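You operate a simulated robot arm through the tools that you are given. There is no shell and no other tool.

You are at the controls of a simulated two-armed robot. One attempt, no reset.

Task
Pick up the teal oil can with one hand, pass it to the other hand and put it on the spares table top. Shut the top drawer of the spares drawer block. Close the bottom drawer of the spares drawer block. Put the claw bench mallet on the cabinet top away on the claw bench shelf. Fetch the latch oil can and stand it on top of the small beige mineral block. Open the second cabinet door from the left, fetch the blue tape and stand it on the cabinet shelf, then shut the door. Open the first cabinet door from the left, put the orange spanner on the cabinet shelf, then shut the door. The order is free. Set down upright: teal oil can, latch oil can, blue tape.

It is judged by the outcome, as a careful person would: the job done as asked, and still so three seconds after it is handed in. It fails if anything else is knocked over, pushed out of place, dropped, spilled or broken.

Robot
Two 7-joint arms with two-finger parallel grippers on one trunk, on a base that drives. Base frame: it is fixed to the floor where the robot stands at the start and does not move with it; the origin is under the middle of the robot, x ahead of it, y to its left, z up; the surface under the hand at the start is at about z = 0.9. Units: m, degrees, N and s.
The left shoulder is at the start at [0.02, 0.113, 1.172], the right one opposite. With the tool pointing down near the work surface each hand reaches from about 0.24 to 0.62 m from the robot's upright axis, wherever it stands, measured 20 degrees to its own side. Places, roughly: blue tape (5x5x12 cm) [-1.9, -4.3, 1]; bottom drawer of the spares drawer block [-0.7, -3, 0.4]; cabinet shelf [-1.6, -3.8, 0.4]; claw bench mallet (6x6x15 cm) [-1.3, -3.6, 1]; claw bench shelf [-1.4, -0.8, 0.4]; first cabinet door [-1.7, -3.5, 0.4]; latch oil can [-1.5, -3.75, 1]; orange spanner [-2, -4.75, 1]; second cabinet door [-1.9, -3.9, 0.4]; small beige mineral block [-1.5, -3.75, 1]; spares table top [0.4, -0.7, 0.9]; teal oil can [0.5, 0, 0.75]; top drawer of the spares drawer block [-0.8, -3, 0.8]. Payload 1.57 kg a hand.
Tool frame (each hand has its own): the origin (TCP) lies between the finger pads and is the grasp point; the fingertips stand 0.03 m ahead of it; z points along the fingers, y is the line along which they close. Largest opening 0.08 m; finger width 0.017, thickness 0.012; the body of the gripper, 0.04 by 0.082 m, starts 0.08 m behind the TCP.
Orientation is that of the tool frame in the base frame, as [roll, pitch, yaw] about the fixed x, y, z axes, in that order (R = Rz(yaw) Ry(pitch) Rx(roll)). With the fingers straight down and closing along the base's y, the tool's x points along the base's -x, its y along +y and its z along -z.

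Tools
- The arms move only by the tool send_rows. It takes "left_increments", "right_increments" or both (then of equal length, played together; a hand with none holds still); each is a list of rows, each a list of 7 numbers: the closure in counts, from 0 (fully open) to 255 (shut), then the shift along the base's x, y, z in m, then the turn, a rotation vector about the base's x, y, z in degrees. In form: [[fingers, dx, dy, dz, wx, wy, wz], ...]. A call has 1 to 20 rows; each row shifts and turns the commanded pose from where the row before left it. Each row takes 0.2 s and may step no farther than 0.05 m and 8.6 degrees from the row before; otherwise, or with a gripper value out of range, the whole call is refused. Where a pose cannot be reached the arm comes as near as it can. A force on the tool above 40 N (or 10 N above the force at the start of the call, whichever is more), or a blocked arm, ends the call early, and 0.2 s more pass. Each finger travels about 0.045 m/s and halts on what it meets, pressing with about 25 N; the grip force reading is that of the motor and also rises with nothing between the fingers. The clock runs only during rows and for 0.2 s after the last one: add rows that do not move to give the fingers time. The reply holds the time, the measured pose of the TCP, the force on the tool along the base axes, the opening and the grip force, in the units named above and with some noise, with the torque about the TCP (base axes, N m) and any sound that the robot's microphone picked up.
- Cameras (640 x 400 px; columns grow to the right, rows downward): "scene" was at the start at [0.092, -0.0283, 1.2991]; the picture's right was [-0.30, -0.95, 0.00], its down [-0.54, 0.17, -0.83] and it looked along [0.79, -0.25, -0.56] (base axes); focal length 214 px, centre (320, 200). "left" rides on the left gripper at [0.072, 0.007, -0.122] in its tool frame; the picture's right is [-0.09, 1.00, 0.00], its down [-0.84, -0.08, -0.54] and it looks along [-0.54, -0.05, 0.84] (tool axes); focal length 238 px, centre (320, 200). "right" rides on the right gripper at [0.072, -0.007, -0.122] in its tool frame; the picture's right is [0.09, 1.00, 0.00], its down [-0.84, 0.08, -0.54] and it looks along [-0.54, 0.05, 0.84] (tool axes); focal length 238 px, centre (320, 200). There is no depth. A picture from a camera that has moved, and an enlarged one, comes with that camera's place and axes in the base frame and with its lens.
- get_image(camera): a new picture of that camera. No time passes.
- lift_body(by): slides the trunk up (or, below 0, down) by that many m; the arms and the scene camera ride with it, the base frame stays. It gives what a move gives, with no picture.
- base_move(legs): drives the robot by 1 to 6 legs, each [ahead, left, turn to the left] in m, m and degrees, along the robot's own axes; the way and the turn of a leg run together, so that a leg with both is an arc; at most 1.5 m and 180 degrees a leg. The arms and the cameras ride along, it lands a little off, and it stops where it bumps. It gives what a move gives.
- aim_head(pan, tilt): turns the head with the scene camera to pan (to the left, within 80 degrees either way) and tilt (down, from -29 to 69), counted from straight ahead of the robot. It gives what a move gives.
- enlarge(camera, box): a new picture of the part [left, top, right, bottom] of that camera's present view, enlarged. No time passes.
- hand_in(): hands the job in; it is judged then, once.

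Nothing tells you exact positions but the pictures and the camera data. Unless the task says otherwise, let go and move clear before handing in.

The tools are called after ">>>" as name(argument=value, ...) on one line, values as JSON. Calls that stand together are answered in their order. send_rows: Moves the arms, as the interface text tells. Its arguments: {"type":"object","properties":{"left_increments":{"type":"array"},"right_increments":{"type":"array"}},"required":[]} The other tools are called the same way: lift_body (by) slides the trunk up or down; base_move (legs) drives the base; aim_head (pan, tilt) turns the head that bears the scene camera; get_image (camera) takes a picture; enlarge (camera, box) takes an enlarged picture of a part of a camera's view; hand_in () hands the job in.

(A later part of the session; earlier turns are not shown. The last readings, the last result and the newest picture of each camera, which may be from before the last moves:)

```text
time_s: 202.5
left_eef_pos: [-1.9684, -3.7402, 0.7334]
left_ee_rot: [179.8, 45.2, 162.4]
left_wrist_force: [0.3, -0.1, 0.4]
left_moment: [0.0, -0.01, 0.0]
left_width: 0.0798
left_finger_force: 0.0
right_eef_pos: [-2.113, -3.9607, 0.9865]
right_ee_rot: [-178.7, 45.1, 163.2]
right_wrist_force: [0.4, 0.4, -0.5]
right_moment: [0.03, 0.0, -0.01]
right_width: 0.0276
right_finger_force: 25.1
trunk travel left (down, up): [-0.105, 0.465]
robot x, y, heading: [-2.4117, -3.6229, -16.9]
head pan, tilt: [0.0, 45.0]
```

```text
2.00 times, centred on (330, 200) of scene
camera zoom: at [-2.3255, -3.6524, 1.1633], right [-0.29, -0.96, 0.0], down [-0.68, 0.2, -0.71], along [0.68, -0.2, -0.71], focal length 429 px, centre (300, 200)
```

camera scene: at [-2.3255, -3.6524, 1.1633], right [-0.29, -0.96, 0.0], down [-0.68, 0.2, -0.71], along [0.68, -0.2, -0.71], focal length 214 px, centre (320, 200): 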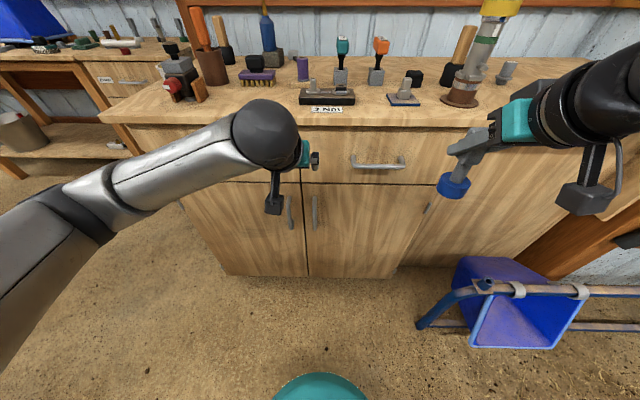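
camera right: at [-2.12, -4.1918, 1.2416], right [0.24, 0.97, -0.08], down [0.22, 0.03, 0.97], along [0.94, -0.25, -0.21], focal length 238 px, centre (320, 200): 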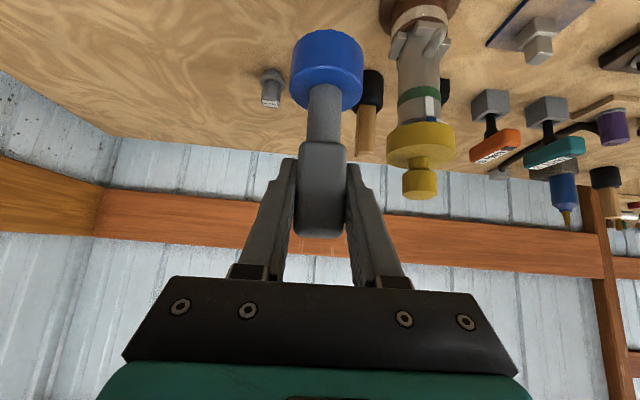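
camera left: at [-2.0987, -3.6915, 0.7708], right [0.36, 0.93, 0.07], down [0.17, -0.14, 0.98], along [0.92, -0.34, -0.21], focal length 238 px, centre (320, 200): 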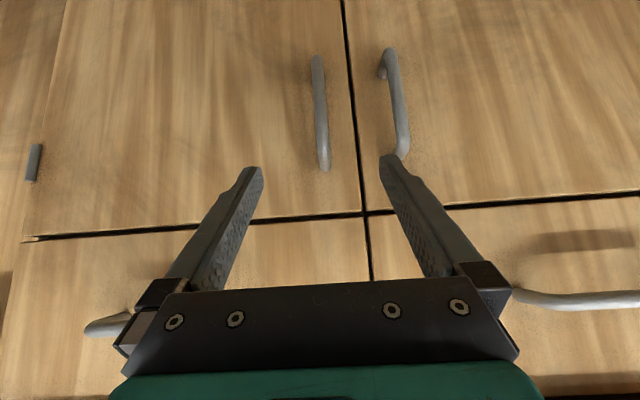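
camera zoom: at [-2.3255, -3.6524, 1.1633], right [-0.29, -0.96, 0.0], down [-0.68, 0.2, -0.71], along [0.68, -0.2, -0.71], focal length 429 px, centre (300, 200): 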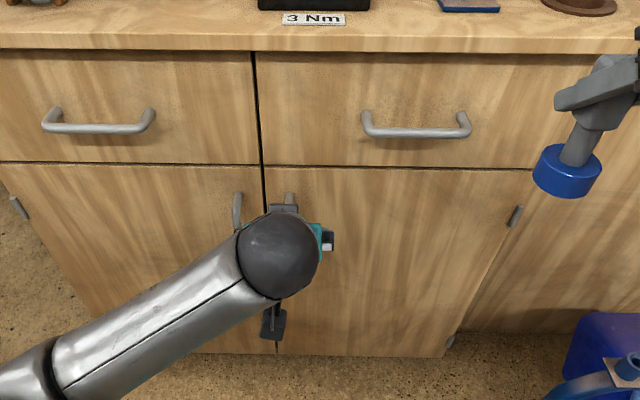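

The handle is centred between the fingers. Advancing onto it.

>>> send_rows(left_increments=[[0, 0.0142, -0.004, -0.0164, 0, 0, 0], [0, 0.0142, -0.004, -0.0164, 0, 0, 0], [0, 0.0142, -0.004, -0.0164, 0, 0, 0], [0, 0.0142, -0.004, -0.0164, 0, 0, 0], [0, 0.0142, -0.004, -0.0164, 0, 0, 0], [0, 0.01, -0.003, -0.011, 0, 0, 0], [0, 0, 0, 0, 0, 0, 0]])

>>> get_image(camera="left")

```text
time_s: 204.1
left_eef_pos: [-1.8877, -3.762, 0.6401]
left_ee_rot: [179.8, 45.1, 162.3]
left_wrist_force: [0.4, 0.4, -0.3]
left_moment: [-0.01, -0.03, 0.0]
left_width: 0.08
left_finger_force: 0.1
right_eef_pos: [-2.1139, -3.9597, 0.9868]
right_ee_rot: [-178.7, 45.1, 163.3]
right_wrist_force: [-0.4, -0.1, -0.7]
right_moment: [0.02, 0.01, -0.01]
right_width: 0.0275
right_finger_force: 25.2
trunk travel left (down, up): [-0.105, 0.465]
robot x, y, heading: [-2.4111, -3.6244, -16.6]
head pan, tilt: [0.0, 45.0]
```

```text
taken
camera left: at [-2.0168, -3.7141, 0.6774], right [0.36, 0.93, 0.07], down [0.17, -0.14, 0.98], along [0.92, -0.34, -0.21], focal length 238 px, centre (320, 200)
```

left: 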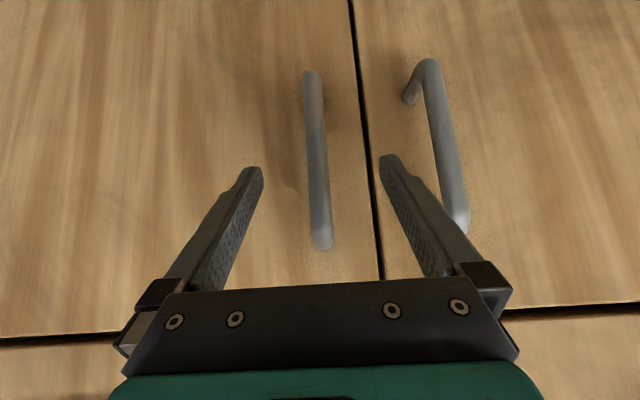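

The bar is between the fingers at about grasp depth. I'll go 8 mm deeper and close.

>>> send_rows(left_increments=[[0, 0.0076, -0.0023, 0, 0, 0, 0], [0, 0, 0, 0, 0, 0, 0], [255, 0, 0, 0, 0, 0, 0], [255, 0, 0, 0, 0, 0, 0], [255, 0, 0, 0, 0, 0, 0], [255, 0, 0, 0, 0, 0, 0], [255, 0, 0, 0, 0, 0, 0], [255, 0, 0, 0, 0, 0, 0]])

>>> get_image(camera="left")

```text
time_s: 205.9
left_eef_pos: [-1.881, -3.764, 0.6419]
left_ee_rot: [179.8, 45.1, 162.3]
left_wrist_force: [0.1, -4.2, -0.8]
left_moment: [-0.12, 0.06, -0.04]
left_width: 0.0139
left_finger_force: 30.5
right_eef_pos: [-2.1134, -3.9609, 0.9867]
right_ee_rot: [-178.7, 45.1, 163.3]
right_wrist_force: [0.0, 0.5, -1.1]
right_moment: [-0.01, -0.03, -0.02]
right_width: 0.028
right_finger_force: 25.1
trunk travel left (down, up): [-0.105, 0.465]
robot x, y, heading: [-2.411, -3.6223, -16.5]
head pan, tilt: [0.0, 45.0]
```

```text
taken
camera left: at [-2.0098, -3.7171, 0.6778], right [0.36, 0.93, 0.07], down [0.17, -0.14, 0.98], along [0.92, -0.34, -0.21], focal length 238 px, centre (320, 200)
```

left: 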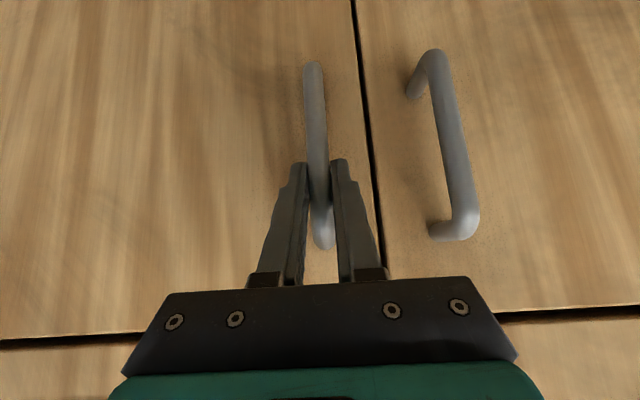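

The handle is gripped. I'll pull the door open along its arc about 24°.

>>> send_rows(left_increments=[[255, -0.0188, 0.004, 0, 0, 0, 0], [255, -0.019, 0.003, 0, 0, 0, 0], [255, -0.0191, 0.002, 0, 0, 0, 0], [255, -0.0192, 0.001, 0, 0, 0, 0], [255, -0.0192, 0, 0, 0, 0, 0], [255, -0.0192, -0.001, 0, 0, 0, 0], [255, -0.0191, -0.002, 0, 0, 0, 0], [255, -0.019, -0.003, 0, 0, 0, 0], [255, 0, 0, 0, 0, 0, 0]])

>>> get_image(camera="left")

>>> get_image(camera="scene")

```text
time_s: 207.9
left_eef_pos: [-2.035, -3.7654, 0.6409]
left_ee_rot: [-179.6, 45.2, 162.3]
left_wrist_force: [7.0, -31.2, -6.6]
left_moment: [0.39, 0.4, -0.12]
left_width: 0.014
left_finger_force: 30.8
right_eef_pos: [-2.112, -3.9627, 0.9853]
right_ee_rot: [-178.8, 45.2, 163.2]
right_wrist_force: [-0.5, 0.2, -1.6]
right_moment: [0.03, -0.01, -0.03]
right_width: 0.0276
right_finger_force: 25.0
trunk travel left (down, up): [-0.105, 0.465]
robot x, y, heading: [-2.4101, -3.6276, -16.6]
head pan, tilt: [0.0, 45.0]
```

```text
taken
camera left: at [-2.1631, -3.7157, 0.678], right [0.37, 0.93, 0.06], down [0.17, -0.13, 0.98], along [0.91, -0.35, -0.21], focal length 238 px, centre (320, 200)
```

left: 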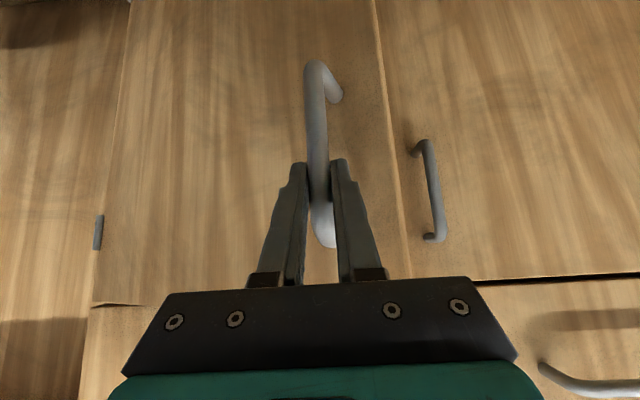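

```text
taken
camera scene: at [-2.3246, -3.6549, 1.1631], right [-0.29, -0.96, 0.0], down [-0.68, 0.2, -0.71], along [0.68, -0.2, -0.71], focal length 214 px, centre (320, 200)
```

scene: 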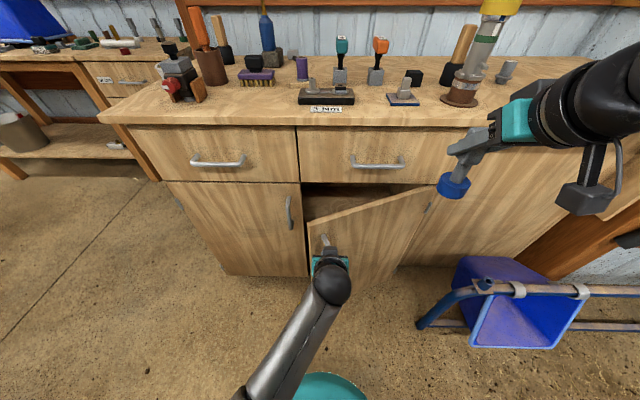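

The door is about 25° open. I'll turn the left hand to follow the handle, then drive the base along the door's arc while holding on to open it wider.

>>> send_rows(left_increments=[[255, 0, -0.003, 0, 0, 0, 7], [255, 0, -0.003, 0, 0, 0, 7], [255, 0, 0, 0, 0, 0, 7], [255, 0, 0, 0, 0, 0, 7], [255, 0, 0, 0, 0, 0, 0]])

>>> base_move(legs=[[-0.042, -0.028, 0], [-0.042, -0.033, 0]])

>>> get_image(camera="left")

>>> get_image(camera="scene")

```text
time_s: 208.2
left_eef_pos: [-2.0318, -3.7637, 0.6408]
left_ee_rot: [-179.8, 45.8, 162.8]
left_wrist_force: [1.6, -10.6, -4.9]
left_moment: [0.0, 0.04, -0.2]
left_width: 0.0134
left_finger_force: 30.3
right_eef_pos: [-2.1144, -3.9616, 0.9867]
right_ee_rot: [-178.6, 45.0, 163.2]
right_wrist_force: [-0.1, 0.3, -0.9]
right_moment: [-0.01, 0.0, -0.01]
right_width: 0.0275
right_finger_force: 25.0
trunk travel left (down, up): [-0.105, 0.465]
robot x, y, heading: [-2.4136, -3.6271, -16.7]
head pan, tilt: [0.0, 45.0]
stopped in row 1 (left hand): the force on the tool passed its limit at 64 N (the readings are from after the stop); the commanded pose is now the measured one
```

```text
time_s: 209.7
left_eef_pos: [-2.1285, -3.7954, 0.6422]
left_ee_rot: [-180.0, 45.8, 162.9]
left_wrist_force: [3.5, -6.5, -6.1]
left_moment: [0.0, -0.12, -0.12]
left_width: 0.0138
left_finger_force: 30.4
right_eef_pos: [-2.2108, -3.9947, 0.9859]
right_ee_rot: [-178.7, 45.0, 163.3]
right_wrist_force: [0.1, -0.9, -0.3]
right_moment: [0.0, 0.03, 0.03]
right_width: 0.028
right_finger_force: 24.8
trunk travel left (down, up): [-0.105, 0.465]
robot x, y, heading: [-2.5087, -3.6579, -16.9]
head pan, tilt: [0.0, 45.0]
```

```text
taken
camera left: at [-2.2599, -3.7488, 0.6766], right [0.35, 0.93, 0.07], down [0.16, -0.13, 0.98], along [0.92, -0.34, -0.2], focal length 238 px, centre (320, 200)
```

left: 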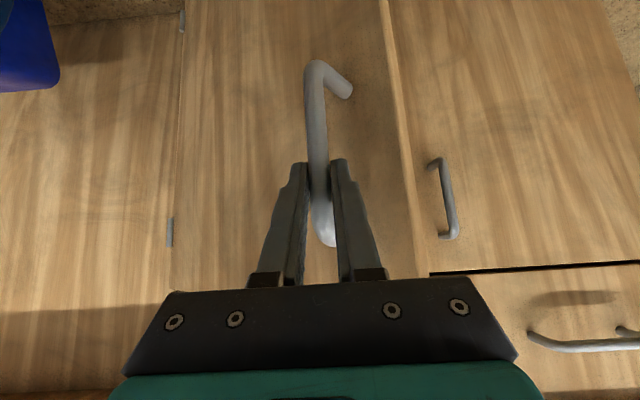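

```text
taken
camera scene: at [-2.4232, -3.6868, 1.1632], right [-0.29, -0.96, 0.0], down [-0.68, 0.2, -0.71], along [0.68, -0.2, -0.71], focal length 214 px, centre (320, 200)
```

scene: 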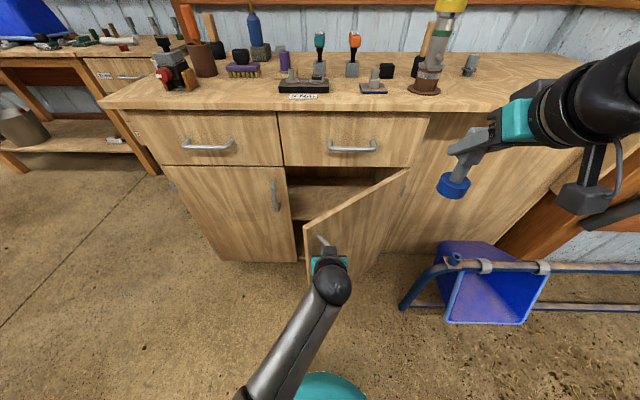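

The base-arc method works with low forces; the door is ~45° open and the inner shelf is visible. Continuing along the arc.

>>> base_move(legs=[[-0.034, -0.038, 0], [-0.029, -0.042, 0]])

>>> get_image(camera="left")

>>> get_image(camera="scene")

```text
time_s: 211.1
left_eef_pos: [-2.2134, -3.8531, 0.642]
left_ee_rot: [179.9, 45.9, 162.7]
left_wrist_force: [-6.5, 6.5, 2.6]
left_moment: [0.08, 0.1, -0.08]
left_width: 0.0138
left_finger_force: 29.9
right_eef_pos: [-2.2954, -4.0527, 0.9865]
right_ee_rot: [-178.8, 45.2, 163.2]
right_wrist_force: [0.3, 0.0, -1.3]
right_moment: [0.03, 0.01, 0.04]
right_width: 0.0276
right_finger_force: 24.9
trunk travel left (down, up): [-0.105, 0.465]
robot x, y, heading: [-2.5923, -3.7165, -16.7]
head pan, tilt: [0.0, 45.0]
```

```text
taken
camera left: at [-2.3445, -3.8063, 0.6766], right [0.36, 0.93, 0.07], down [0.16, -0.13, 0.98], along [0.92, -0.34, -0.2], focal length 238 px, centre (320, 200)
```

left: 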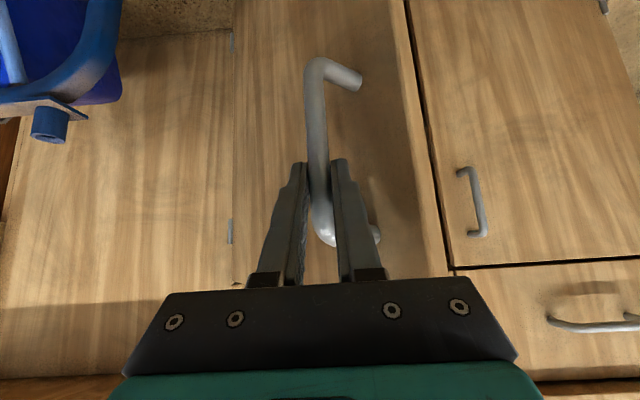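

```text
taken
camera scene: at [-2.5077, -3.7438, 1.1633], right [-0.29, -0.96, 0.0], down [-0.68, 0.2, -0.71], along [0.68, -0.21, -0.71], focal length 214 px, centre (320, 200)
```

scene: 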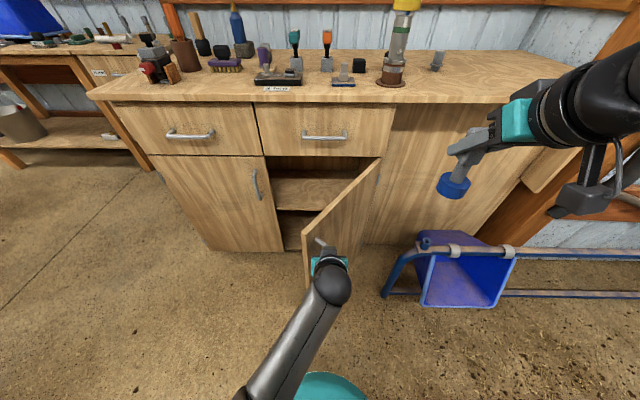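

>>> base_move(legs=[[-0.02, -0.05, 0], [-0.012, -0.05, 0]])

>>> get_image(camera="left")

>>> get_image(camera="scene")

```text
time_s: 212.6
left_eef_pos: [-2.2758, -3.9377, 0.6382]
left_ee_rot: [179.7, 45.3, 162.7]
left_wrist_force: [-25.7, 15.6, -1.6]
left_moment: [-0.31, -0.15, 0.06]
left_width: 0.0138
left_finger_force: 30.4
right_eef_pos: [-2.3582, -4.1383, 0.9873]
right_ee_rot: [-178.6, 45.3, 163.2]
right_wrist_force: [0.8, -0.1, -1.2]
right_moment: [-0.01, 0.0, -0.02]
right_width: 0.0279
right_finger_force: 24.6
trunk travel left (down, up): [-0.105, 0.465]
robot x, y, heading: [-2.6491, -3.8048, -17.0]
head pan, tilt: [0.0, 45.0]
```

```text
taken
camera left: at [-2.4064, -3.8914, 0.6756], right [0.35, 0.93, 0.07], down [0.17, -0.14, 0.98], along [0.92, -0.33, -0.21], focal length 238 px, centre (320, 200)
```

left: 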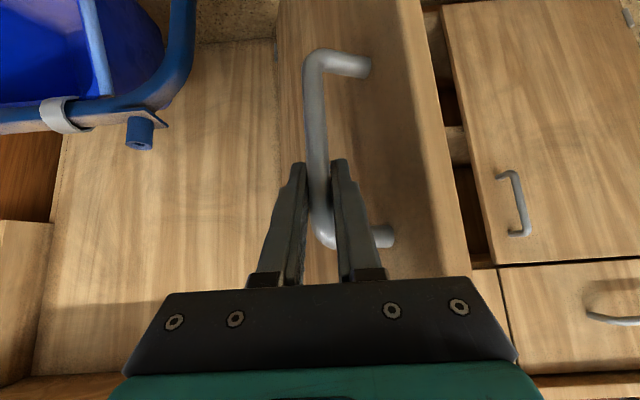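

```text
taken
camera scene: at [-2.5685, -3.8295, 1.1633], right [-0.29, -0.96, 0.0], down [-0.68, 0.2, -0.71], along [0.68, -0.21, -0.71], focal length 214 px, centre (320, 200)
```

scene: 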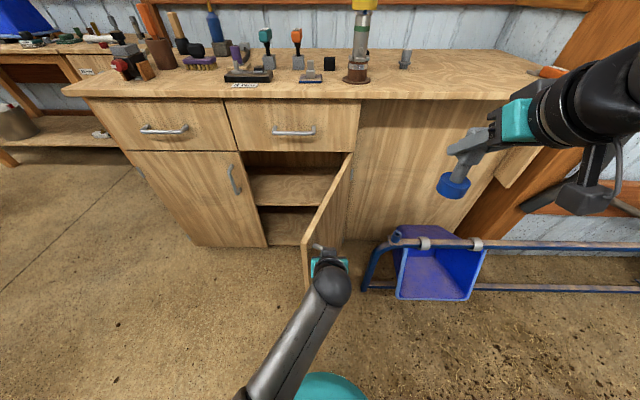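

About 80° open. One more small step, then I'll release the handle.

>>> base_move(legs=[[0.012, -0.06, 0]])

>>> send_rows(left_increments=[[120, 0, 0, 0, 0, 0, 0], [40, 0, 0, 0, 0, 0, 0], [0, 0, 0, 0, 0, 0, 0], [0, 0, 0, 0, 0, 0, 0], [0, 0, 0, 0, 0, 0, 0], [0, -0.02, 0.006, 0.02, 0, 0, 0], [0, -0.03, 0.009, 0.03, 0, 0, 0], [0, 0, 0, 0, 0, 0, 0]])

>>> get_image(camera="left")

>>> get_image(camera="scene")

```text
time_s: 213.5
left_eef_pos: [-2.2823, -3.9648, 0.6356]
left_ee_rot: [179.9, 44.6, 162.8]
left_wrist_force: [-3.3, 2.8, 1.9]
left_moment: [-0.23, -0.19, -0.19]
left_width: 0.0139
left_finger_force: 30.2
right_eef_pos: [-2.3576, -4.1658, 0.986]
right_ee_rot: [-178.6, 45.1, 163.2]
right_wrist_force: [0.4, -0.4, -0.7]
right_moment: [0.01, 0.02, -0.02]
right_width: 0.0277
right_finger_force: 25.3
trunk travel left (down, up): [-0.105, 0.465]
robot x, y, heading: [-2.6572, -3.8304, -16.7]
head pan, tilt: [0.0, 45.0]
stopped in leg 1: the force on the tool passed its limit at 85 N (the readings are from after the stop); the commanded pose is now the measured one
```

```text
time_s: 215.0
left_eef_pos: [-2.2803, -3.9274, 0.6694]
left_ee_rot: [173.7, 45.9, 160.5]
left_wrist_force: [-4.4, 2.9, 0.3]
left_moment: [0.0, 0.11, 0.28]
left_width: 0.08
left_finger_force: 0.1
right_eef_pos: [-2.3591, -4.1656, 0.9854]
right_ee_rot: [-178.8, 45.1, 163.2]
right_wrist_force: [-0.6, 0.2, -1.7]
right_moment: [0.04, 0.0, 0.0]
right_width: 0.0276
right_finger_force: 25.3
trunk travel left (down, up): [-0.105, 0.465]
robot x, y, heading: [-2.651, -3.8295, -16.7]
head pan, tilt: [0.0, 45.0]
stopped in row 7 (left hand): the force on the tool passed its limit at 68 N (the readings are from after the stop); the commanded pose is now the measured one
```

```text
taken
camera left: at [-2.4141, -3.8879, 0.7037], right [0.32, 0.94, 0.14], down [0.15, -0.2, 0.97], along [0.94, -0.29, -0.2], focal length 238 px, centre (320, 200)
```

left: 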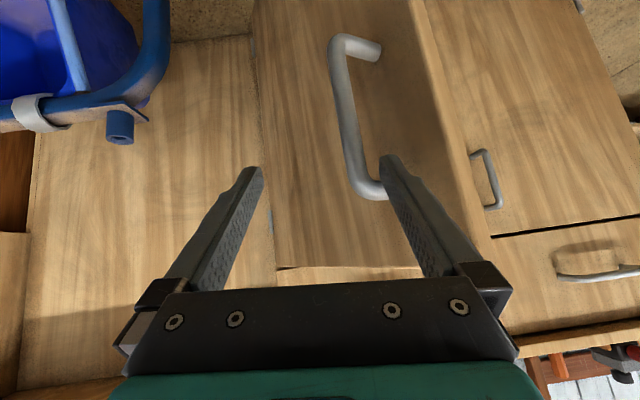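

```text
taken
camera scene: at [-2.5707, -3.8579, 1.1636], right [-0.29, -0.96, 0.0], down [-0.68, 0.2, -0.71], along [0.68, -0.2, -0.71], focal length 214 px, centre (320, 200)
```

scene: 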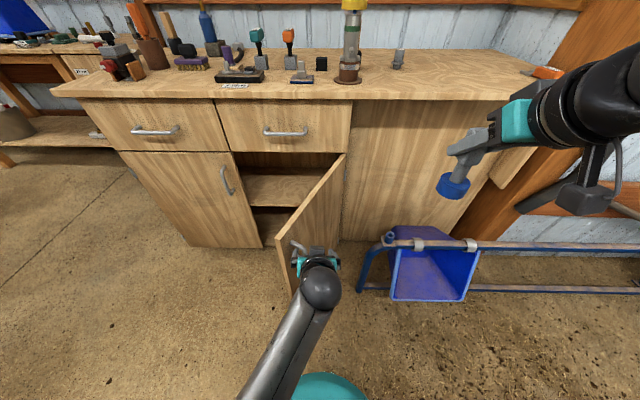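

The left finger was caught inside the D-handle as I backed off upward. I'll retreat level and parallel to the door so it slides out freely.

>>> send_rows(left_increments=[[0, 0, 0, -0.012, 0, 0, 0], [0, -0.008, 0.006, -0.003, 0, 0, 0], [0, -0.012, 0.009, 0, 0, 0, 0], [0, -0.016, 0.011, 0, 0, 0, 0], [0, -0.016, 0.011, 0, 0, 0, 0], [0, -0.016, 0.011, 0, 0, 0, 0], [0, 0, 0, 0, 0, 0, 0]])

>>> get_image(camera="left")

>>> get_image(camera="scene")

```text
time_s: 216.3
left_eef_pos: [-2.2751, -3.8789, 0.6968]
left_ee_rot: [169.5, 54.2, 158.9]
left_wrist_force: [1.9, -0.8, -0.6]
left_moment: [0.0, -0.01, -0.01]
left_width: 0.0799
left_finger_force: 0.1
right_eef_pos: [-2.3571, -4.1655, 0.9872]
right_ee_rot: [-178.8, 45.0, 163.2]
right_wrist_force: [0.6, -0.1, -0.8]
right_moment: [-0.01, -0.02, 0.02]
right_width: 0.0275
right_finger_force: 24.6
trunk travel left (down, up): [-0.105, 0.465]
robot x, y, heading: [-2.6524, -3.8287, -16.9]
head pan, tilt: [0.0, 45.0]
stopped in row 6 (left hand): the arm was blocked; the commanded pose is now the measured one
```

```text
taken
camera left: at [-2.413, -3.8433, 0.7113], right [0.27, 0.95, 0.18], down [0.0, -0.19, 0.98], along [0.96, -0.26, -0.05], focal length 238 px, centre (320, 200)
```

left: 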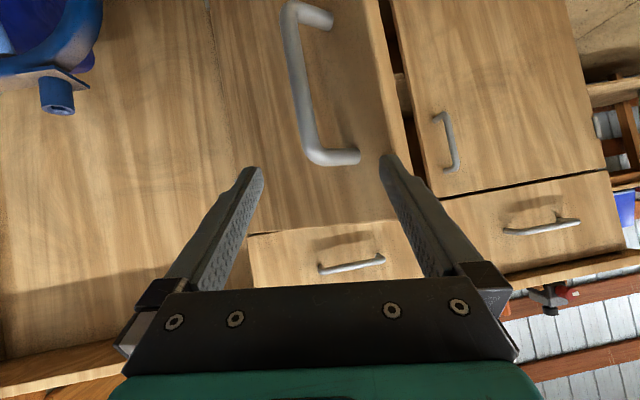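

```text
taken
camera scene: at [-2.5698, -3.8581, 1.1633], right [-0.29, -0.96, 0.0], down [-0.68, 0.2, -0.71], along [0.68, -0.2, -0.71], focal length 214 px, centre (320, 200)
```

scene: 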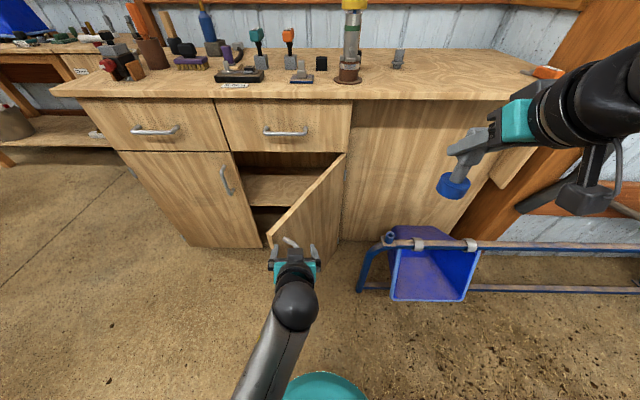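

>>> enlarge(camera="scene", box=[220, 140, 380, 320])

>>> enlarge(camera="left", box=[220, 80, 460, 280])

```text
2.22 times, centred on (300, 230) of scene
camera zoom: at [-2.5698, -3.8581, 1.1633], right [-0.29, -0.96, 0.0], down [-0.68, 0.2, -0.71], along [0.68, -0.2, -0.71], focal length 477 px, centre (364, 133)
```

zoom: 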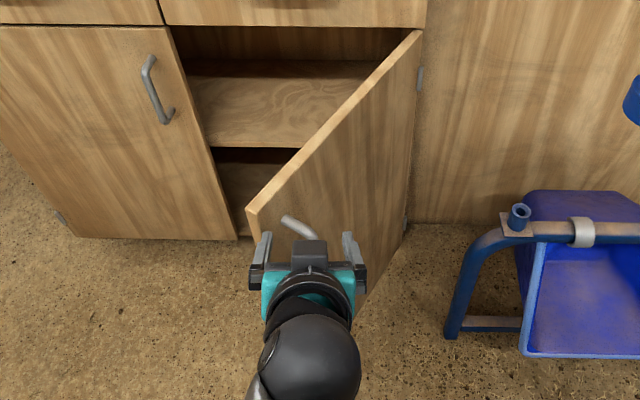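

```text
2.00 times, centred on (340, 180) of left
camera zoom: at [-2.413, -3.8433, 0.7113], right [0.27, 0.95, 0.18], down [0.0, -0.19, 0.98], along [0.96, -0.26, -0.05], focal length 477 px, centre (280, 240)
```

zoom: 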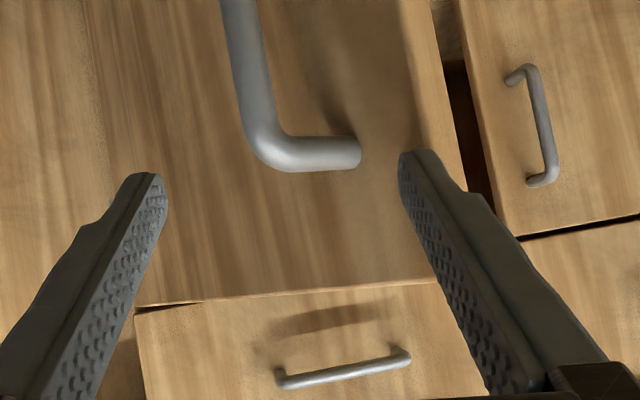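

The hand is free and the door stands ~62° open. I'll close the fingers, go round the free edge, and push the door further open from the inside.

>>> send_rows(left_increments=[[255, 0.006, 0.02, 0, 0, 0, 0], [255, 0.008, 0.027, 0, 0, 0, 0], [255, 0.008, 0.027, 0, 0, 0, 0], [255, 0.009, 0.029, -0.01, 0, 0, 0], [255, 0.009, 0.029, -0.01, 0, 0, 0], [255, 0.009, 0.02, -0.01, 0, 0, 0], [255, 0.028, -0.0085, -0.01, 0, 0, 0], [255, 0.028, -0.0085, 0, 0, 0, 0], [255, 0.028, -0.0085, 0, 0, 0, 0], [255, 0.028, -0.0085, 0, 0, 0, 0], [255, 0.028, -0.0085, 0, 0, 0, 0], [255, 0, 0, 0, 0, 0, 0]])

>>> get_image(camera="left")

>>> get_image(camera="scene")

```text
time_s: 218.9
left_eef_pos: [-2.0851, -3.7708, 0.6572]
left_ee_rot: [169.5, 53.9, 158.9]
left_wrist_force: [-0.3, 0.1, 0.0]
left_moment: [0.01, 0.0, -0.04]
left_width: 0.0
left_finger_force: 21.4
right_eef_pos: [-2.3588, -4.1651, 0.9866]
right_ee_rot: [-178.7, 45.1, 163.2]
right_wrist_force: [0.1, -0.5, -1.1]
right_moment: [0.01, -0.02, 0.01]
right_width: 0.0275
right_finger_force: 24.7
trunk travel left (down, up): [-0.105, 0.465]
robot x, y, heading: [-2.6534, -3.8318, -16.8]
head pan, tilt: [0.0, 45.0]
```

```text
taken
camera left: at [-2.2235, -3.7339, 0.6717], right [0.27, 0.95, 0.18], down [0.0, -0.19, 0.98], along [0.96, -0.26, -0.05], focal length 238 px, centre (320, 200)
```

left: 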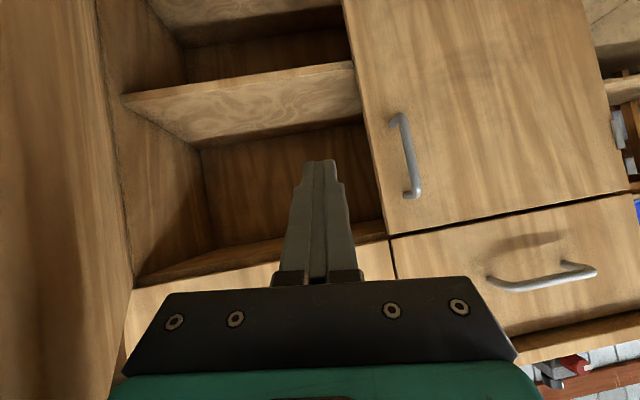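

```text
taken
camera scene: at [-2.5699, -3.858, 1.1633], right [-0.29, -0.96, 0.0], down [-0.68, 0.2, -0.71], along [0.68, -0.2, -0.71], focal length 214 px, centre (320, 200)
```

scene: 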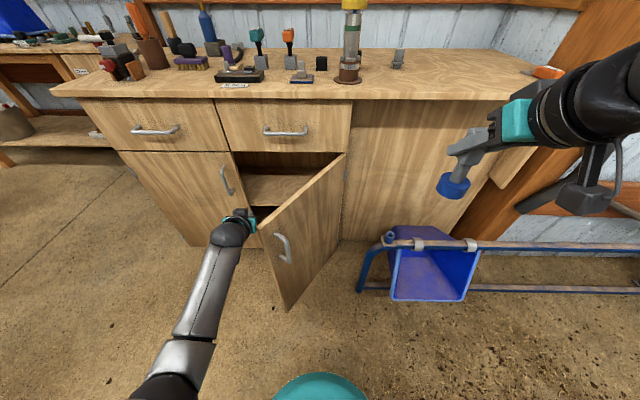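

The left hand is inside the opening. Pushing the door to the right.

>>> send_rows(left_increments=[[255, -0.0112, -0.0258, 0, 0, 0, 0], [255, -0.0112, -0.0258, 0, 0, 0, 0], [255, -0.0112, -0.0258, 0, 0, 0, 0], [255, -0.0112, -0.0258, 0, 0, 0, 0], [255, -0.0112, -0.0258, 0, 0, 0, 0], [255, -0.0112, -0.0258, 0, 0, 0, 0], [255, -0.0112, -0.0258, 0, 0, 0, 0], [255, -0.0112, -0.0258, 0, 0, 0, 0], [255, -0.0112, -0.0258, 0, 0, 0, 0], [255, -0.0112, -0.0258, 0, 0, 0, 0], [255, 0, 0, 0, 0, 0, 0]])

>>> get_image(camera="left")

>>> get_image(camera="scene")

```text
time_s: 220.3
left_eef_pos: [-2.1173, -3.8356, 0.6491]
left_ee_rot: [151.7, 52.8, 146.0]
left_wrist_force: [-0.1, -0.7, 0.1]
left_moment: [-0.01, -0.05, 0.05]
left_width: 0.0001
left_finger_force: 21.0
right_eef_pos: [-2.358, -4.1658, 0.9862]
right_ee_rot: [-178.8, 45.1, 163.2]
right_wrist_force: [0.8, -0.8, -1.5]
right_moment: [-0.01, -0.03, -0.02]
right_width: 0.0276
right_finger_force: 24.9
trunk travel left (down, up): [-0.105, 0.465]
robot x, y, heading: [-2.653, -3.8279, -16.7]
head pan, tilt: [0.0, 45.0]
stopped in row 6 (left hand): the arm was blocked; the commanded pose is now the measured one
```

```text
taken
camera left: at [-2.2574, -3.806, 0.6607], right [0.22, 0.91, 0.36], down [-0.05, -0.35, 0.93], along [0.97, -0.23, -0.03], focal length 238 px, centre (320, 200)
```

left: 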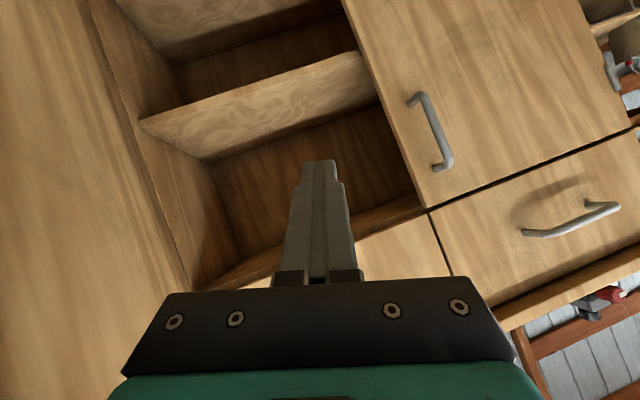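

```text
taken
camera scene: at [-2.57, -3.8579, 1.1633], right [-0.29, -0.96, 0.0], down [-0.68, 0.2, -0.71], along [0.68, -0.2, -0.71], focal length 214 px, centre (320, 200)
```

scene: 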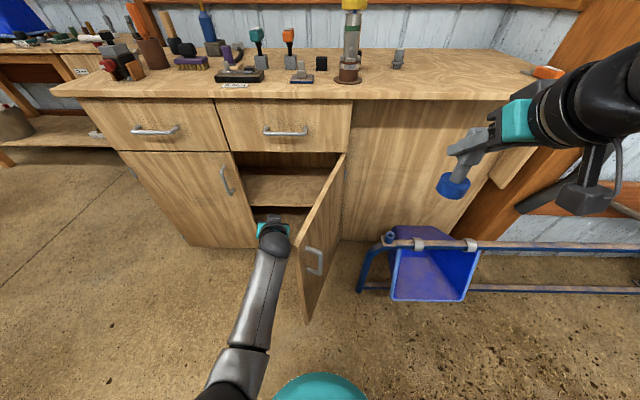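

The door is ~80° open, apparently at its stop. I'll withdraw the left hand up and to the left, out of the way.

>>> send_rows(left_increments=[[255, -0.02, 0.02, 0, 0, 0, 0], [255, -0.02, 0.02, 0.01, 0, 0, 0], [255, -0.015, 0.025, 0.03, 0, 0, 0], [255, -0.01, 0.03, 0.035, 0, 0, 0], [255, -0.005, 0.03, 0.035, 0, 0, 0], [255, 0, 0.03, 0.035, 0, 0, 0], [255, 0, 0.03, 0.035, 0, 0, 0], [255, 0, 0.03, 0.035, 0, 0, 0], [255, 0, 0, 0.035, 0, 0, 0], [255, 0, 0, 0, 0, 0, 0]])

>>> base_move(legs=[[0, 0.27, 0]])

>>> get_image(camera="scene")

>>> get_image(camera="right")

```text
time_s: 222.5
left_eef_pos: [-2.1846, -3.6222, 0.8994]
left_ee_rot: [152.0, 53.0, 146.3]
left_wrist_force: [-0.6, 0.0, 0.3]
left_moment: [0.01, -0.01, 0.02]
left_width: 0.0
left_finger_force: 21.4
right_eef_pos: [-2.3573, -4.1659, 0.9865]
right_ee_rot: [-178.7, 45.1, 163.2]
right_wrist_force: [0.0, -0.2, -1.4]
right_moment: [-0.02, -0.02, 0.02]
right_width: 0.0274
right_finger_force: 25.3
trunk travel left (down, up): [-0.105, 0.465]
robot x, y, heading: [-2.658, -3.8289, -16.5]
head pan, tilt: [0.0, 45.0]
```

```text
time_s: 224.4
left_eef_pos: [-2.1081, -3.3605, 0.8991]
left_ee_rot: [152.0, 53.0, 146.5]
left_wrist_force: [0.3, 0.3, 0.6]
left_moment: [-0.01, 0.01, -0.02]
left_width: 0.0001
left_finger_force: 21.3
right_eef_pos: [-2.2795, -3.9065, 0.9865]
right_ee_rot: [-178.7, 45.1, 163.4]
right_wrist_force: [0.6, 0.4, -0.5]
right_moment: [-0.02, -0.06, 0.01]
right_width: 0.0277
right_finger_force: 25.4
trunk travel left (down, up): [-0.105, 0.465]
robot x, y, heading: [-2.5784, -3.5718, -16.8]
head pan, tilt: [0.0, 45.0]
```

```text
taken
camera scene: at [-2.4921, -3.599, 1.1633], right [-0.29, -0.96, 0.0], down [-0.68, 0.2, -0.71], along [0.68, -0.2, -0.71], focal length 214 px, centre (320, 200)
```

scene: 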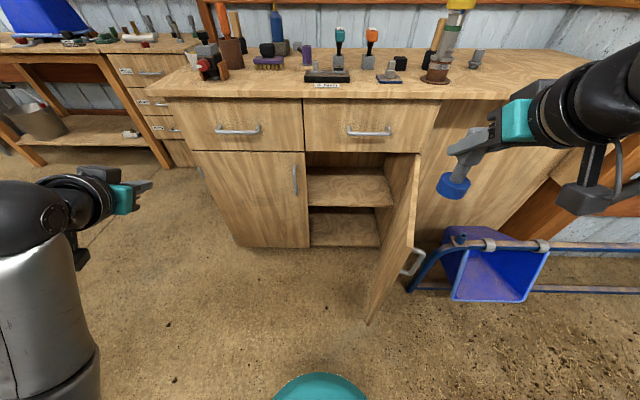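

```text
taken
camera right: at [-2.4113, -3.871, 1.0217], right [0.24, 0.97, -0.08], down [0.23, 0.03, 0.97], along [0.94, -0.25, -0.21], focal length 238 px, centre (320, 200)
```

right: 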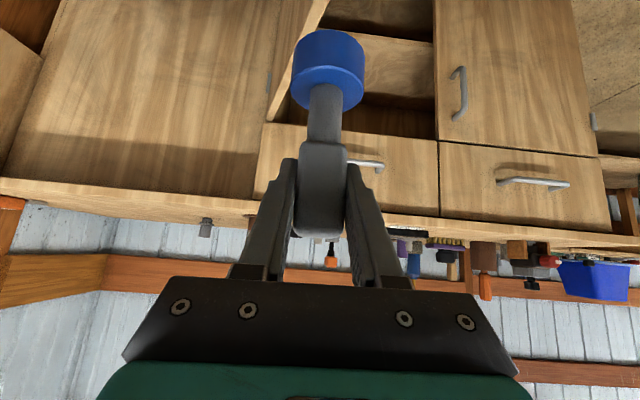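

>>> enlarge(camera="scene", box=[280, 140, 440, 330])

```text
2.11 times, centred on (360, 235) of scene
camera zoom: at [-2.4921, -3.599, 1.1633], right [-0.29, -0.96, 0.0], down [-0.68, 0.2, -0.71], along [0.68, -0.2, -0.71], focal length 452 px, centre (236, 126)
```

zoom: 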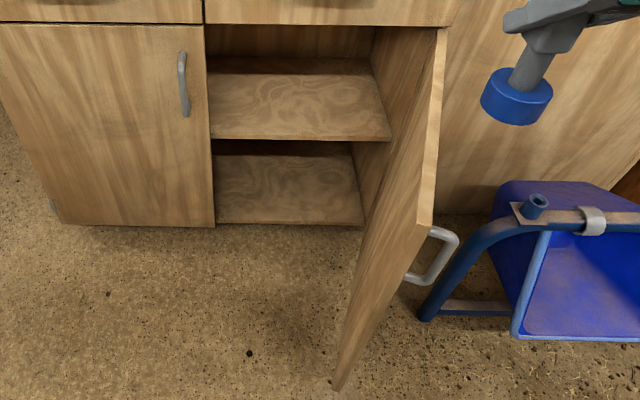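

I can see the shelf inside (front edge z≈0.45, a clear bay). I'll bring the right hand with the tape toward the middle of the opening and lower it in front of the bay.

>>> send_rows(right_increments=[[255, 0.0075, 0.025, 0, 0, 0, 0], [255, 0.0075, 0.025, 0, 0, 0, 0], [255, 0.0075, 0.025, 0, 0, 0, 0], [255, 0.0075, 0.025, 0, 0, 0, 0], [255, 0.0075, 0.025, 0, 0, 0, 0], [255, 0, 0, -0.03, 0, 0, 0], [255, 0, 0, -0.03, 0, 0, 0], [255, 0, 0, -0.03, 0, 0, 0], [255, 0, 0, -0.03, 0, 0, 0], [255, 0, 0, -0.03, 0, 0, 0], [255, 0, 0, -0.03, 0, 0, 0], [255, 0, 0, -0.03, 0, 0, 0], [255, 0, 0, -0.03, 0, 0, 0], [255, 0, 0, -0.03, 0, 0, 0], [255, 0, 0, -0.03, 0, 0, 0], [255, 0, 0, -0.03, 0, 0, 0], [255, 0, 0, 0, 0, 0, 0]])

>>> get_image(camera="scene")

>>> get_image(camera="right")

```text
time_s: 228.0
left_eef_pos: [-2.1085, -3.3615, 0.8992]
left_ee_rot: [152.0, 53.0, 146.5]
left_wrist_force: [0.1, 0.5, -0.2]
left_moment: [-0.01, 0.04, 0.0]
left_width: 0.0
left_finger_force: 21.1
right_eef_pos: [-2.2257, -3.7623, 0.6692]
right_ee_rot: [-178.4, 44.9, 163.4]
right_wrist_force: [0.1, -0.1, -1.7]
right_moment: [-0.02, 0.02, 0.0]
right_width: 0.0276
right_finger_force: 25.1
right hand out of reach, approached as far as the arm can: row 15, 16
trunk travel left (down, up): [-0.105, 0.465]
robot x, y, heading: [-2.5769, -3.5751, -16.5]
head pan, tilt: [0.0, 45.0]
```

```text
taken
camera scene: at [-2.492, -3.5991, 1.1633], right [-0.29, -0.96, 0.0], down [-0.68, 0.2, -0.71], along [0.68, -0.2, -0.71], focal length 214 px, centre (320, 200)
```

scene: 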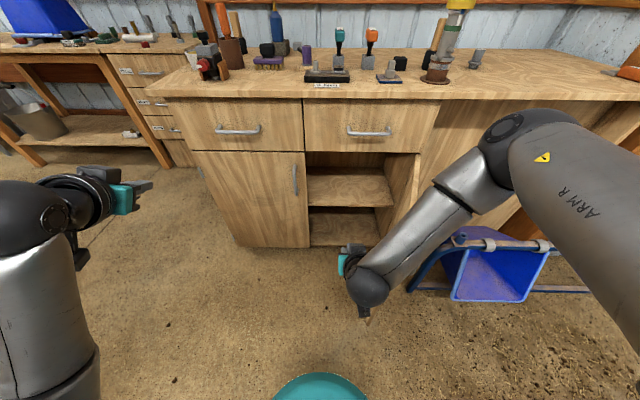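

```text
taken
camera right: at [-2.3591, -3.7257, 0.7051], right [0.24, 0.97, -0.08], down [0.23, 0.03, 0.97], along [0.94, -0.25, -0.22], focal length 238 px, centre (320, 200)
```

right: 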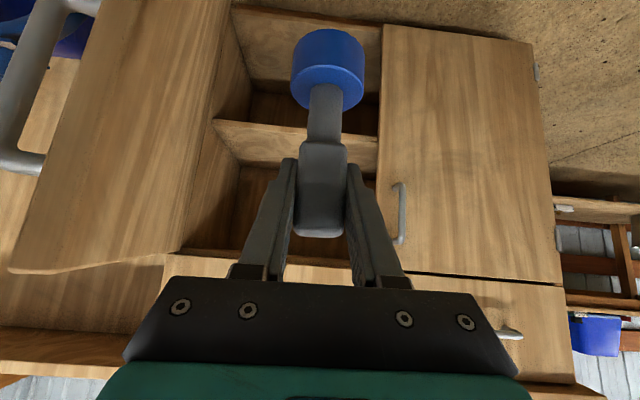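

The elbow is bent out; I'll extend the arm forward and down first, so the forearm straightens in line before I drive the hand into the bay.

>>> lift_body(by=0.03)

>>> send_rows(right_increments=[[255, 0.018, -0.0075, -0.005, 0, 0, 0], [255, 0.018, -0.0075, -0.01, 0, 0, 0], [255, 0.018, -0.0075, -0.01, 0, 0, 0], [255, 0.018, -0.0075, -0.015, 0, 0, 0], [255, 0.018, -0.0075, -0.015, 0, 0, 0], [255, 0.018, -0.0075, -0.015, 0, 0, 0], [255, 0.018, -0.0075, -0.02, 0, 0, 0], [255, 0.018, -0.0075, -0.02, 0, 0, 0], [255, 0, 0, 0, 0, 0, 0], [255, 0, 0, 0, 0, 0, 0]])

>>> get_image(camera="scene")

>>> get_image(camera="right")

```text
time_s: 228.8
left_eef_pos: [-2.1076, -3.3611, 0.9293]
left_ee_rot: [152.0, 53.0, 146.4]
left_wrist_force: [-0.6, -0.2, 0.2]
left_moment: [0.02, 0.01, 0.02]
left_width: 0.0
left_finger_force: 21.6
right_eef_pos: [-2.2274, -3.7621, 0.7002]
right_ee_rot: [-178.4, 44.8, 163.5]
right_wrist_force: [-0.1, 0.4, -1.0]
right_moment: [0.01, -0.01, 0.02]
right_width: 0.0277
right_finger_force: 25.4
trunk travel left (down, up): [-0.135, 0.435]
robot x, y, heading: [-2.5786, -3.5713, -16.6]
head pan, tilt: [0.0, 45.0]
```

```text
time_s: 231.0
left_eef_pos: [-2.1084, -3.3608, 0.9293]
left_ee_rot: [152.1, 53.0, 146.3]
left_wrist_force: [0.1, -0.3, -0.1]
left_moment: [0.03, -0.01, -0.01]
left_width: 0.0002
left_finger_force: 21.6
right_eef_pos: [-2.0833, -3.8216, 0.5892]
right_ee_rot: [-178.5, 44.8, 163.4]
right_wrist_force: [-0.3, -0.9, -0.9]
right_moment: [0.02, 0.02, -0.01]
right_width: 0.0275
right_finger_force: 25.2
trunk travel left (down, up): [-0.135, 0.435]
robot x, y, heading: [-2.5783, -3.5706, -16.6]
head pan, tilt: [0.0, 45.0]
```

```text
taken
camera scene: at [-2.4921, -3.5991, 1.1933], right [-0.29, -0.96, 0.0], down [-0.68, 0.2, -0.71], along [0.68, -0.2, -0.71], focal length 214 px, centre (320, 200)
```

scene: 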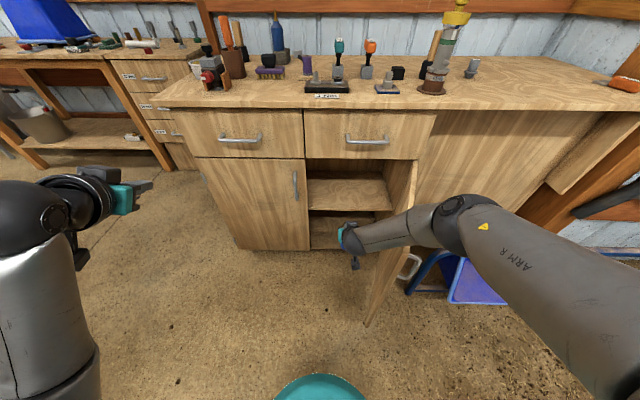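

```text
taken
camera right: at [-2.215, -3.7848, 0.6251], right [0.24, 0.97, -0.08], down [0.23, 0.03, 0.97], along [0.94, -0.25, -0.22], focal length 238 px, centre (320, 200)
```

right: 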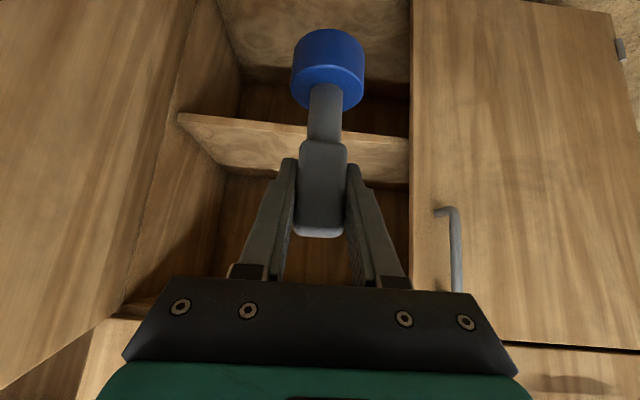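

>>> send_rows(right_increments=[[255, 0.0172, -0.0052, 0, 0, 0, 0], [255, 0.0172, -0.0052, 0, 0, 0, 0], [255, 0.0172, -0.0052, 0, 0, 0, 0], [255, 0.0172, -0.0052, 0, 0, 0, 0], [255, 0.0172, -0.0052, 0, 0, 0, 0], [255, 0, 0, 0, 0, 0, 0]])

>>> get_image(camera="scene")

>>> get_image(camera="right")

>>> get_image(camera="left")

```text
time_s: 232.4
left_eef_pos: [-2.1079, -3.3618, 0.9295]
left_ee_rot: [151.9, 52.9, 146.4]
left_wrist_force: [-0.4, -0.1, 0.6]
left_moment: [0.01, 0.0, -0.01]
left_width: 0.0
left_finger_force: 21.6
right_eef_pos: [-2.0133, -3.8457, 0.6049]
right_ee_rot: [-178.4, 44.8, 163.4]
right_wrist_force: [0.3, 0.2, -1.1]
right_moment: [0.02, -0.02, -0.02]
right_width: 0.0274
right_finger_force: 25.3
right hand out of reach, approached as far as the arm can: row 4, 5
trunk travel left (down, up): [-0.135, 0.435]
robot x, y, heading: [-2.5813, -3.5705, -16.4]
head pan, tilt: [0.0, 45.0]
```

```text
taken
camera scene: at [-2.4921, -3.5992, 1.1933], right [-0.29, -0.96, 0.0], down [-0.68, 0.2, -0.71], along [0.68, -0.2, -0.71], focal length 214 px, centre (320, 200)
```

scene: 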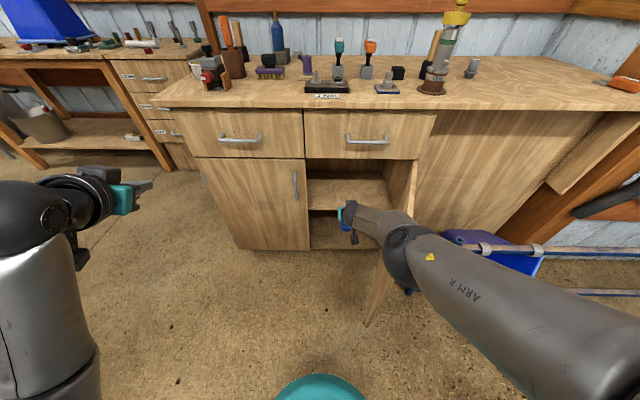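

```text
taken
camera right: at [-2.1457, -3.809, 0.6411], right [0.24, 0.97, -0.08], down [0.23, 0.03, 0.97], along [0.94, -0.25, -0.22], focal length 238 px, centre (320, 200)
```

right: 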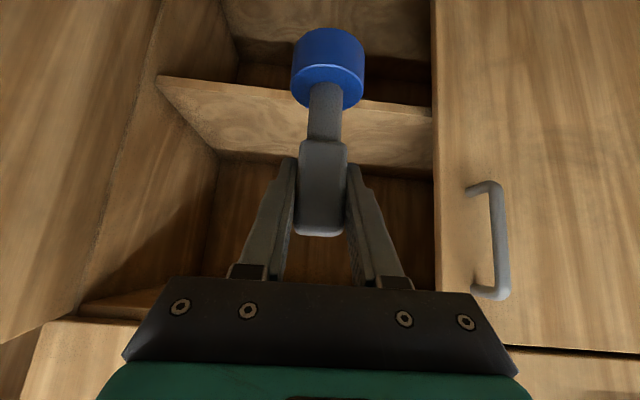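

```text
taken
camera left: at [-2.2476, -3.3317, 0.9406], right [0.22, 0.91, 0.35], down [-0.05, -0.35, 0.93], along [0.97, -0.23, -0.03], focal length 238 px, centre (320, 200)
```

left: 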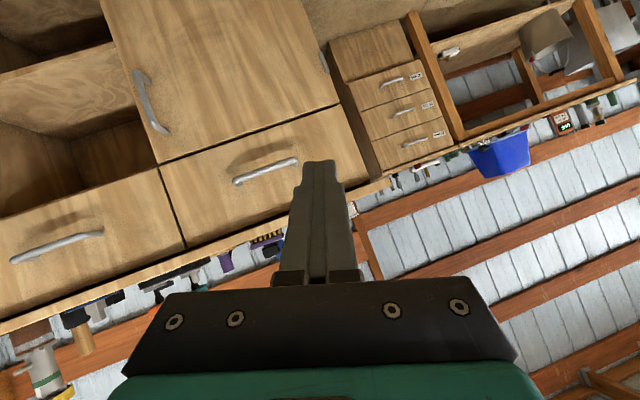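

The arm is now extended in line, left of the open door. I'll lower a little and drive 0.24 m forward so the tape enters over the shelf.

>>> send_rows(right_increments=[[255, -0.005, 0, -0.015, 0, 0, 0], [255, -0.005, 0, -0.015, 0, 0, 0], [255, 0, 0, 0, 0, 0, 0]])

>>> base_move(legs=[[0.12, 0, 0]])

>>> get_image(camera="scene")

>>> get_image(camera="right")

```text
time_s: 233.2
left_eef_pos: [-2.1079, -3.3614, 0.9284]
left_ee_rot: [152.1, 52.9, 146.5]
left_wrist_force: [-0.1, 0.6, -0.2]
left_moment: [0.0, -0.01, -0.06]
left_width: 0.0
left_finger_force: 21.4
right_eef_pos: [-2.0319, -3.8504, 0.5852]
right_ee_rot: [-178.2, 44.9, 163.5]
right_wrist_force: [-0.6, -0.2, -0.7]
right_moment: [-0.04, 0.0, 0.01]
right_width: 0.0275
right_finger_force: 25.1
right hand out of reach, approached as far as the arm can: row 1, 2
trunk travel left (down, up): [-0.135, 0.435]
robot x, y, heading: [-2.5755, -3.571, -16.5]
head pan, tilt: [0.0, 45.0]
```

```text
time_s: 234.4
left_eef_pos: [-1.9946, -3.3945, 0.9295]
left_ee_rot: [152.0, 53.0, 146.5]
left_wrist_force: [0.1, -0.9, 0.4]
left_moment: [-0.01, -0.01, -0.03]
left_width: 0.0
left_finger_force: 21.6
right_eef_pos: [-1.9187, -3.8848, 0.5841]
right_ee_rot: [-178.4, 44.7, 163.4]
right_wrist_force: [-1.0, -0.1, -0.3]
right_moment: [0.02, -0.02, -0.04]
right_width: 0.0276
right_finger_force: 25.5
trunk travel left (down, up): [-0.135, 0.435]
robot x, y, heading: [-2.4652, -3.604, -16.2]
head pan, tilt: [0.0, 45.0]
```

```text
taken
camera scene: at [-2.3787, -3.6329, 1.1932], right [-0.29, -0.96, 0.0], down [-0.68, 0.2, -0.71], along [0.68, -0.2, -0.71], focal length 214 px, centre (320, 200)
```

scene: 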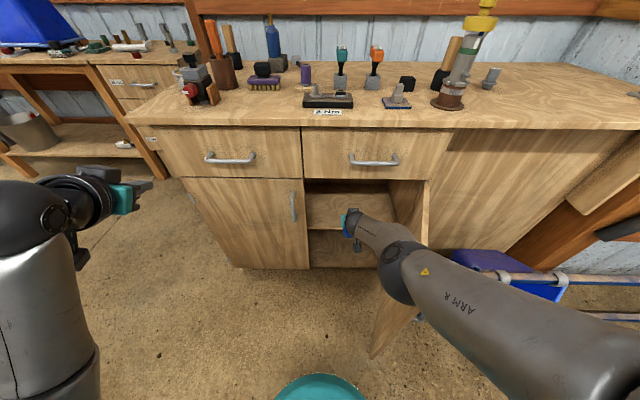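

```text
taken
camera right: at [-2.0494, -3.8476, 0.6202], right [0.24, 0.97, -0.09], down [0.23, 0.03, 0.97], along [0.94, -0.25, -0.22], focal length 238 px, centre (320, 200)
```

right: 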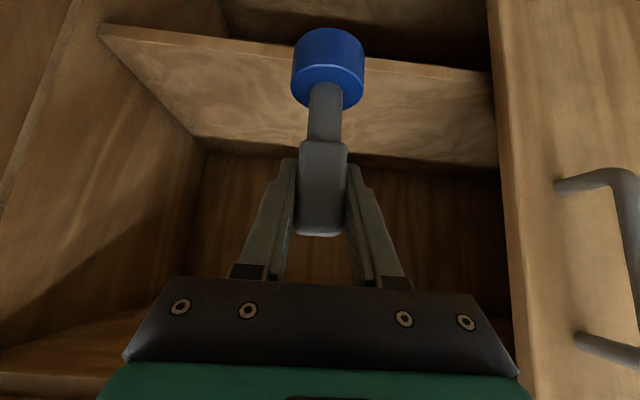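

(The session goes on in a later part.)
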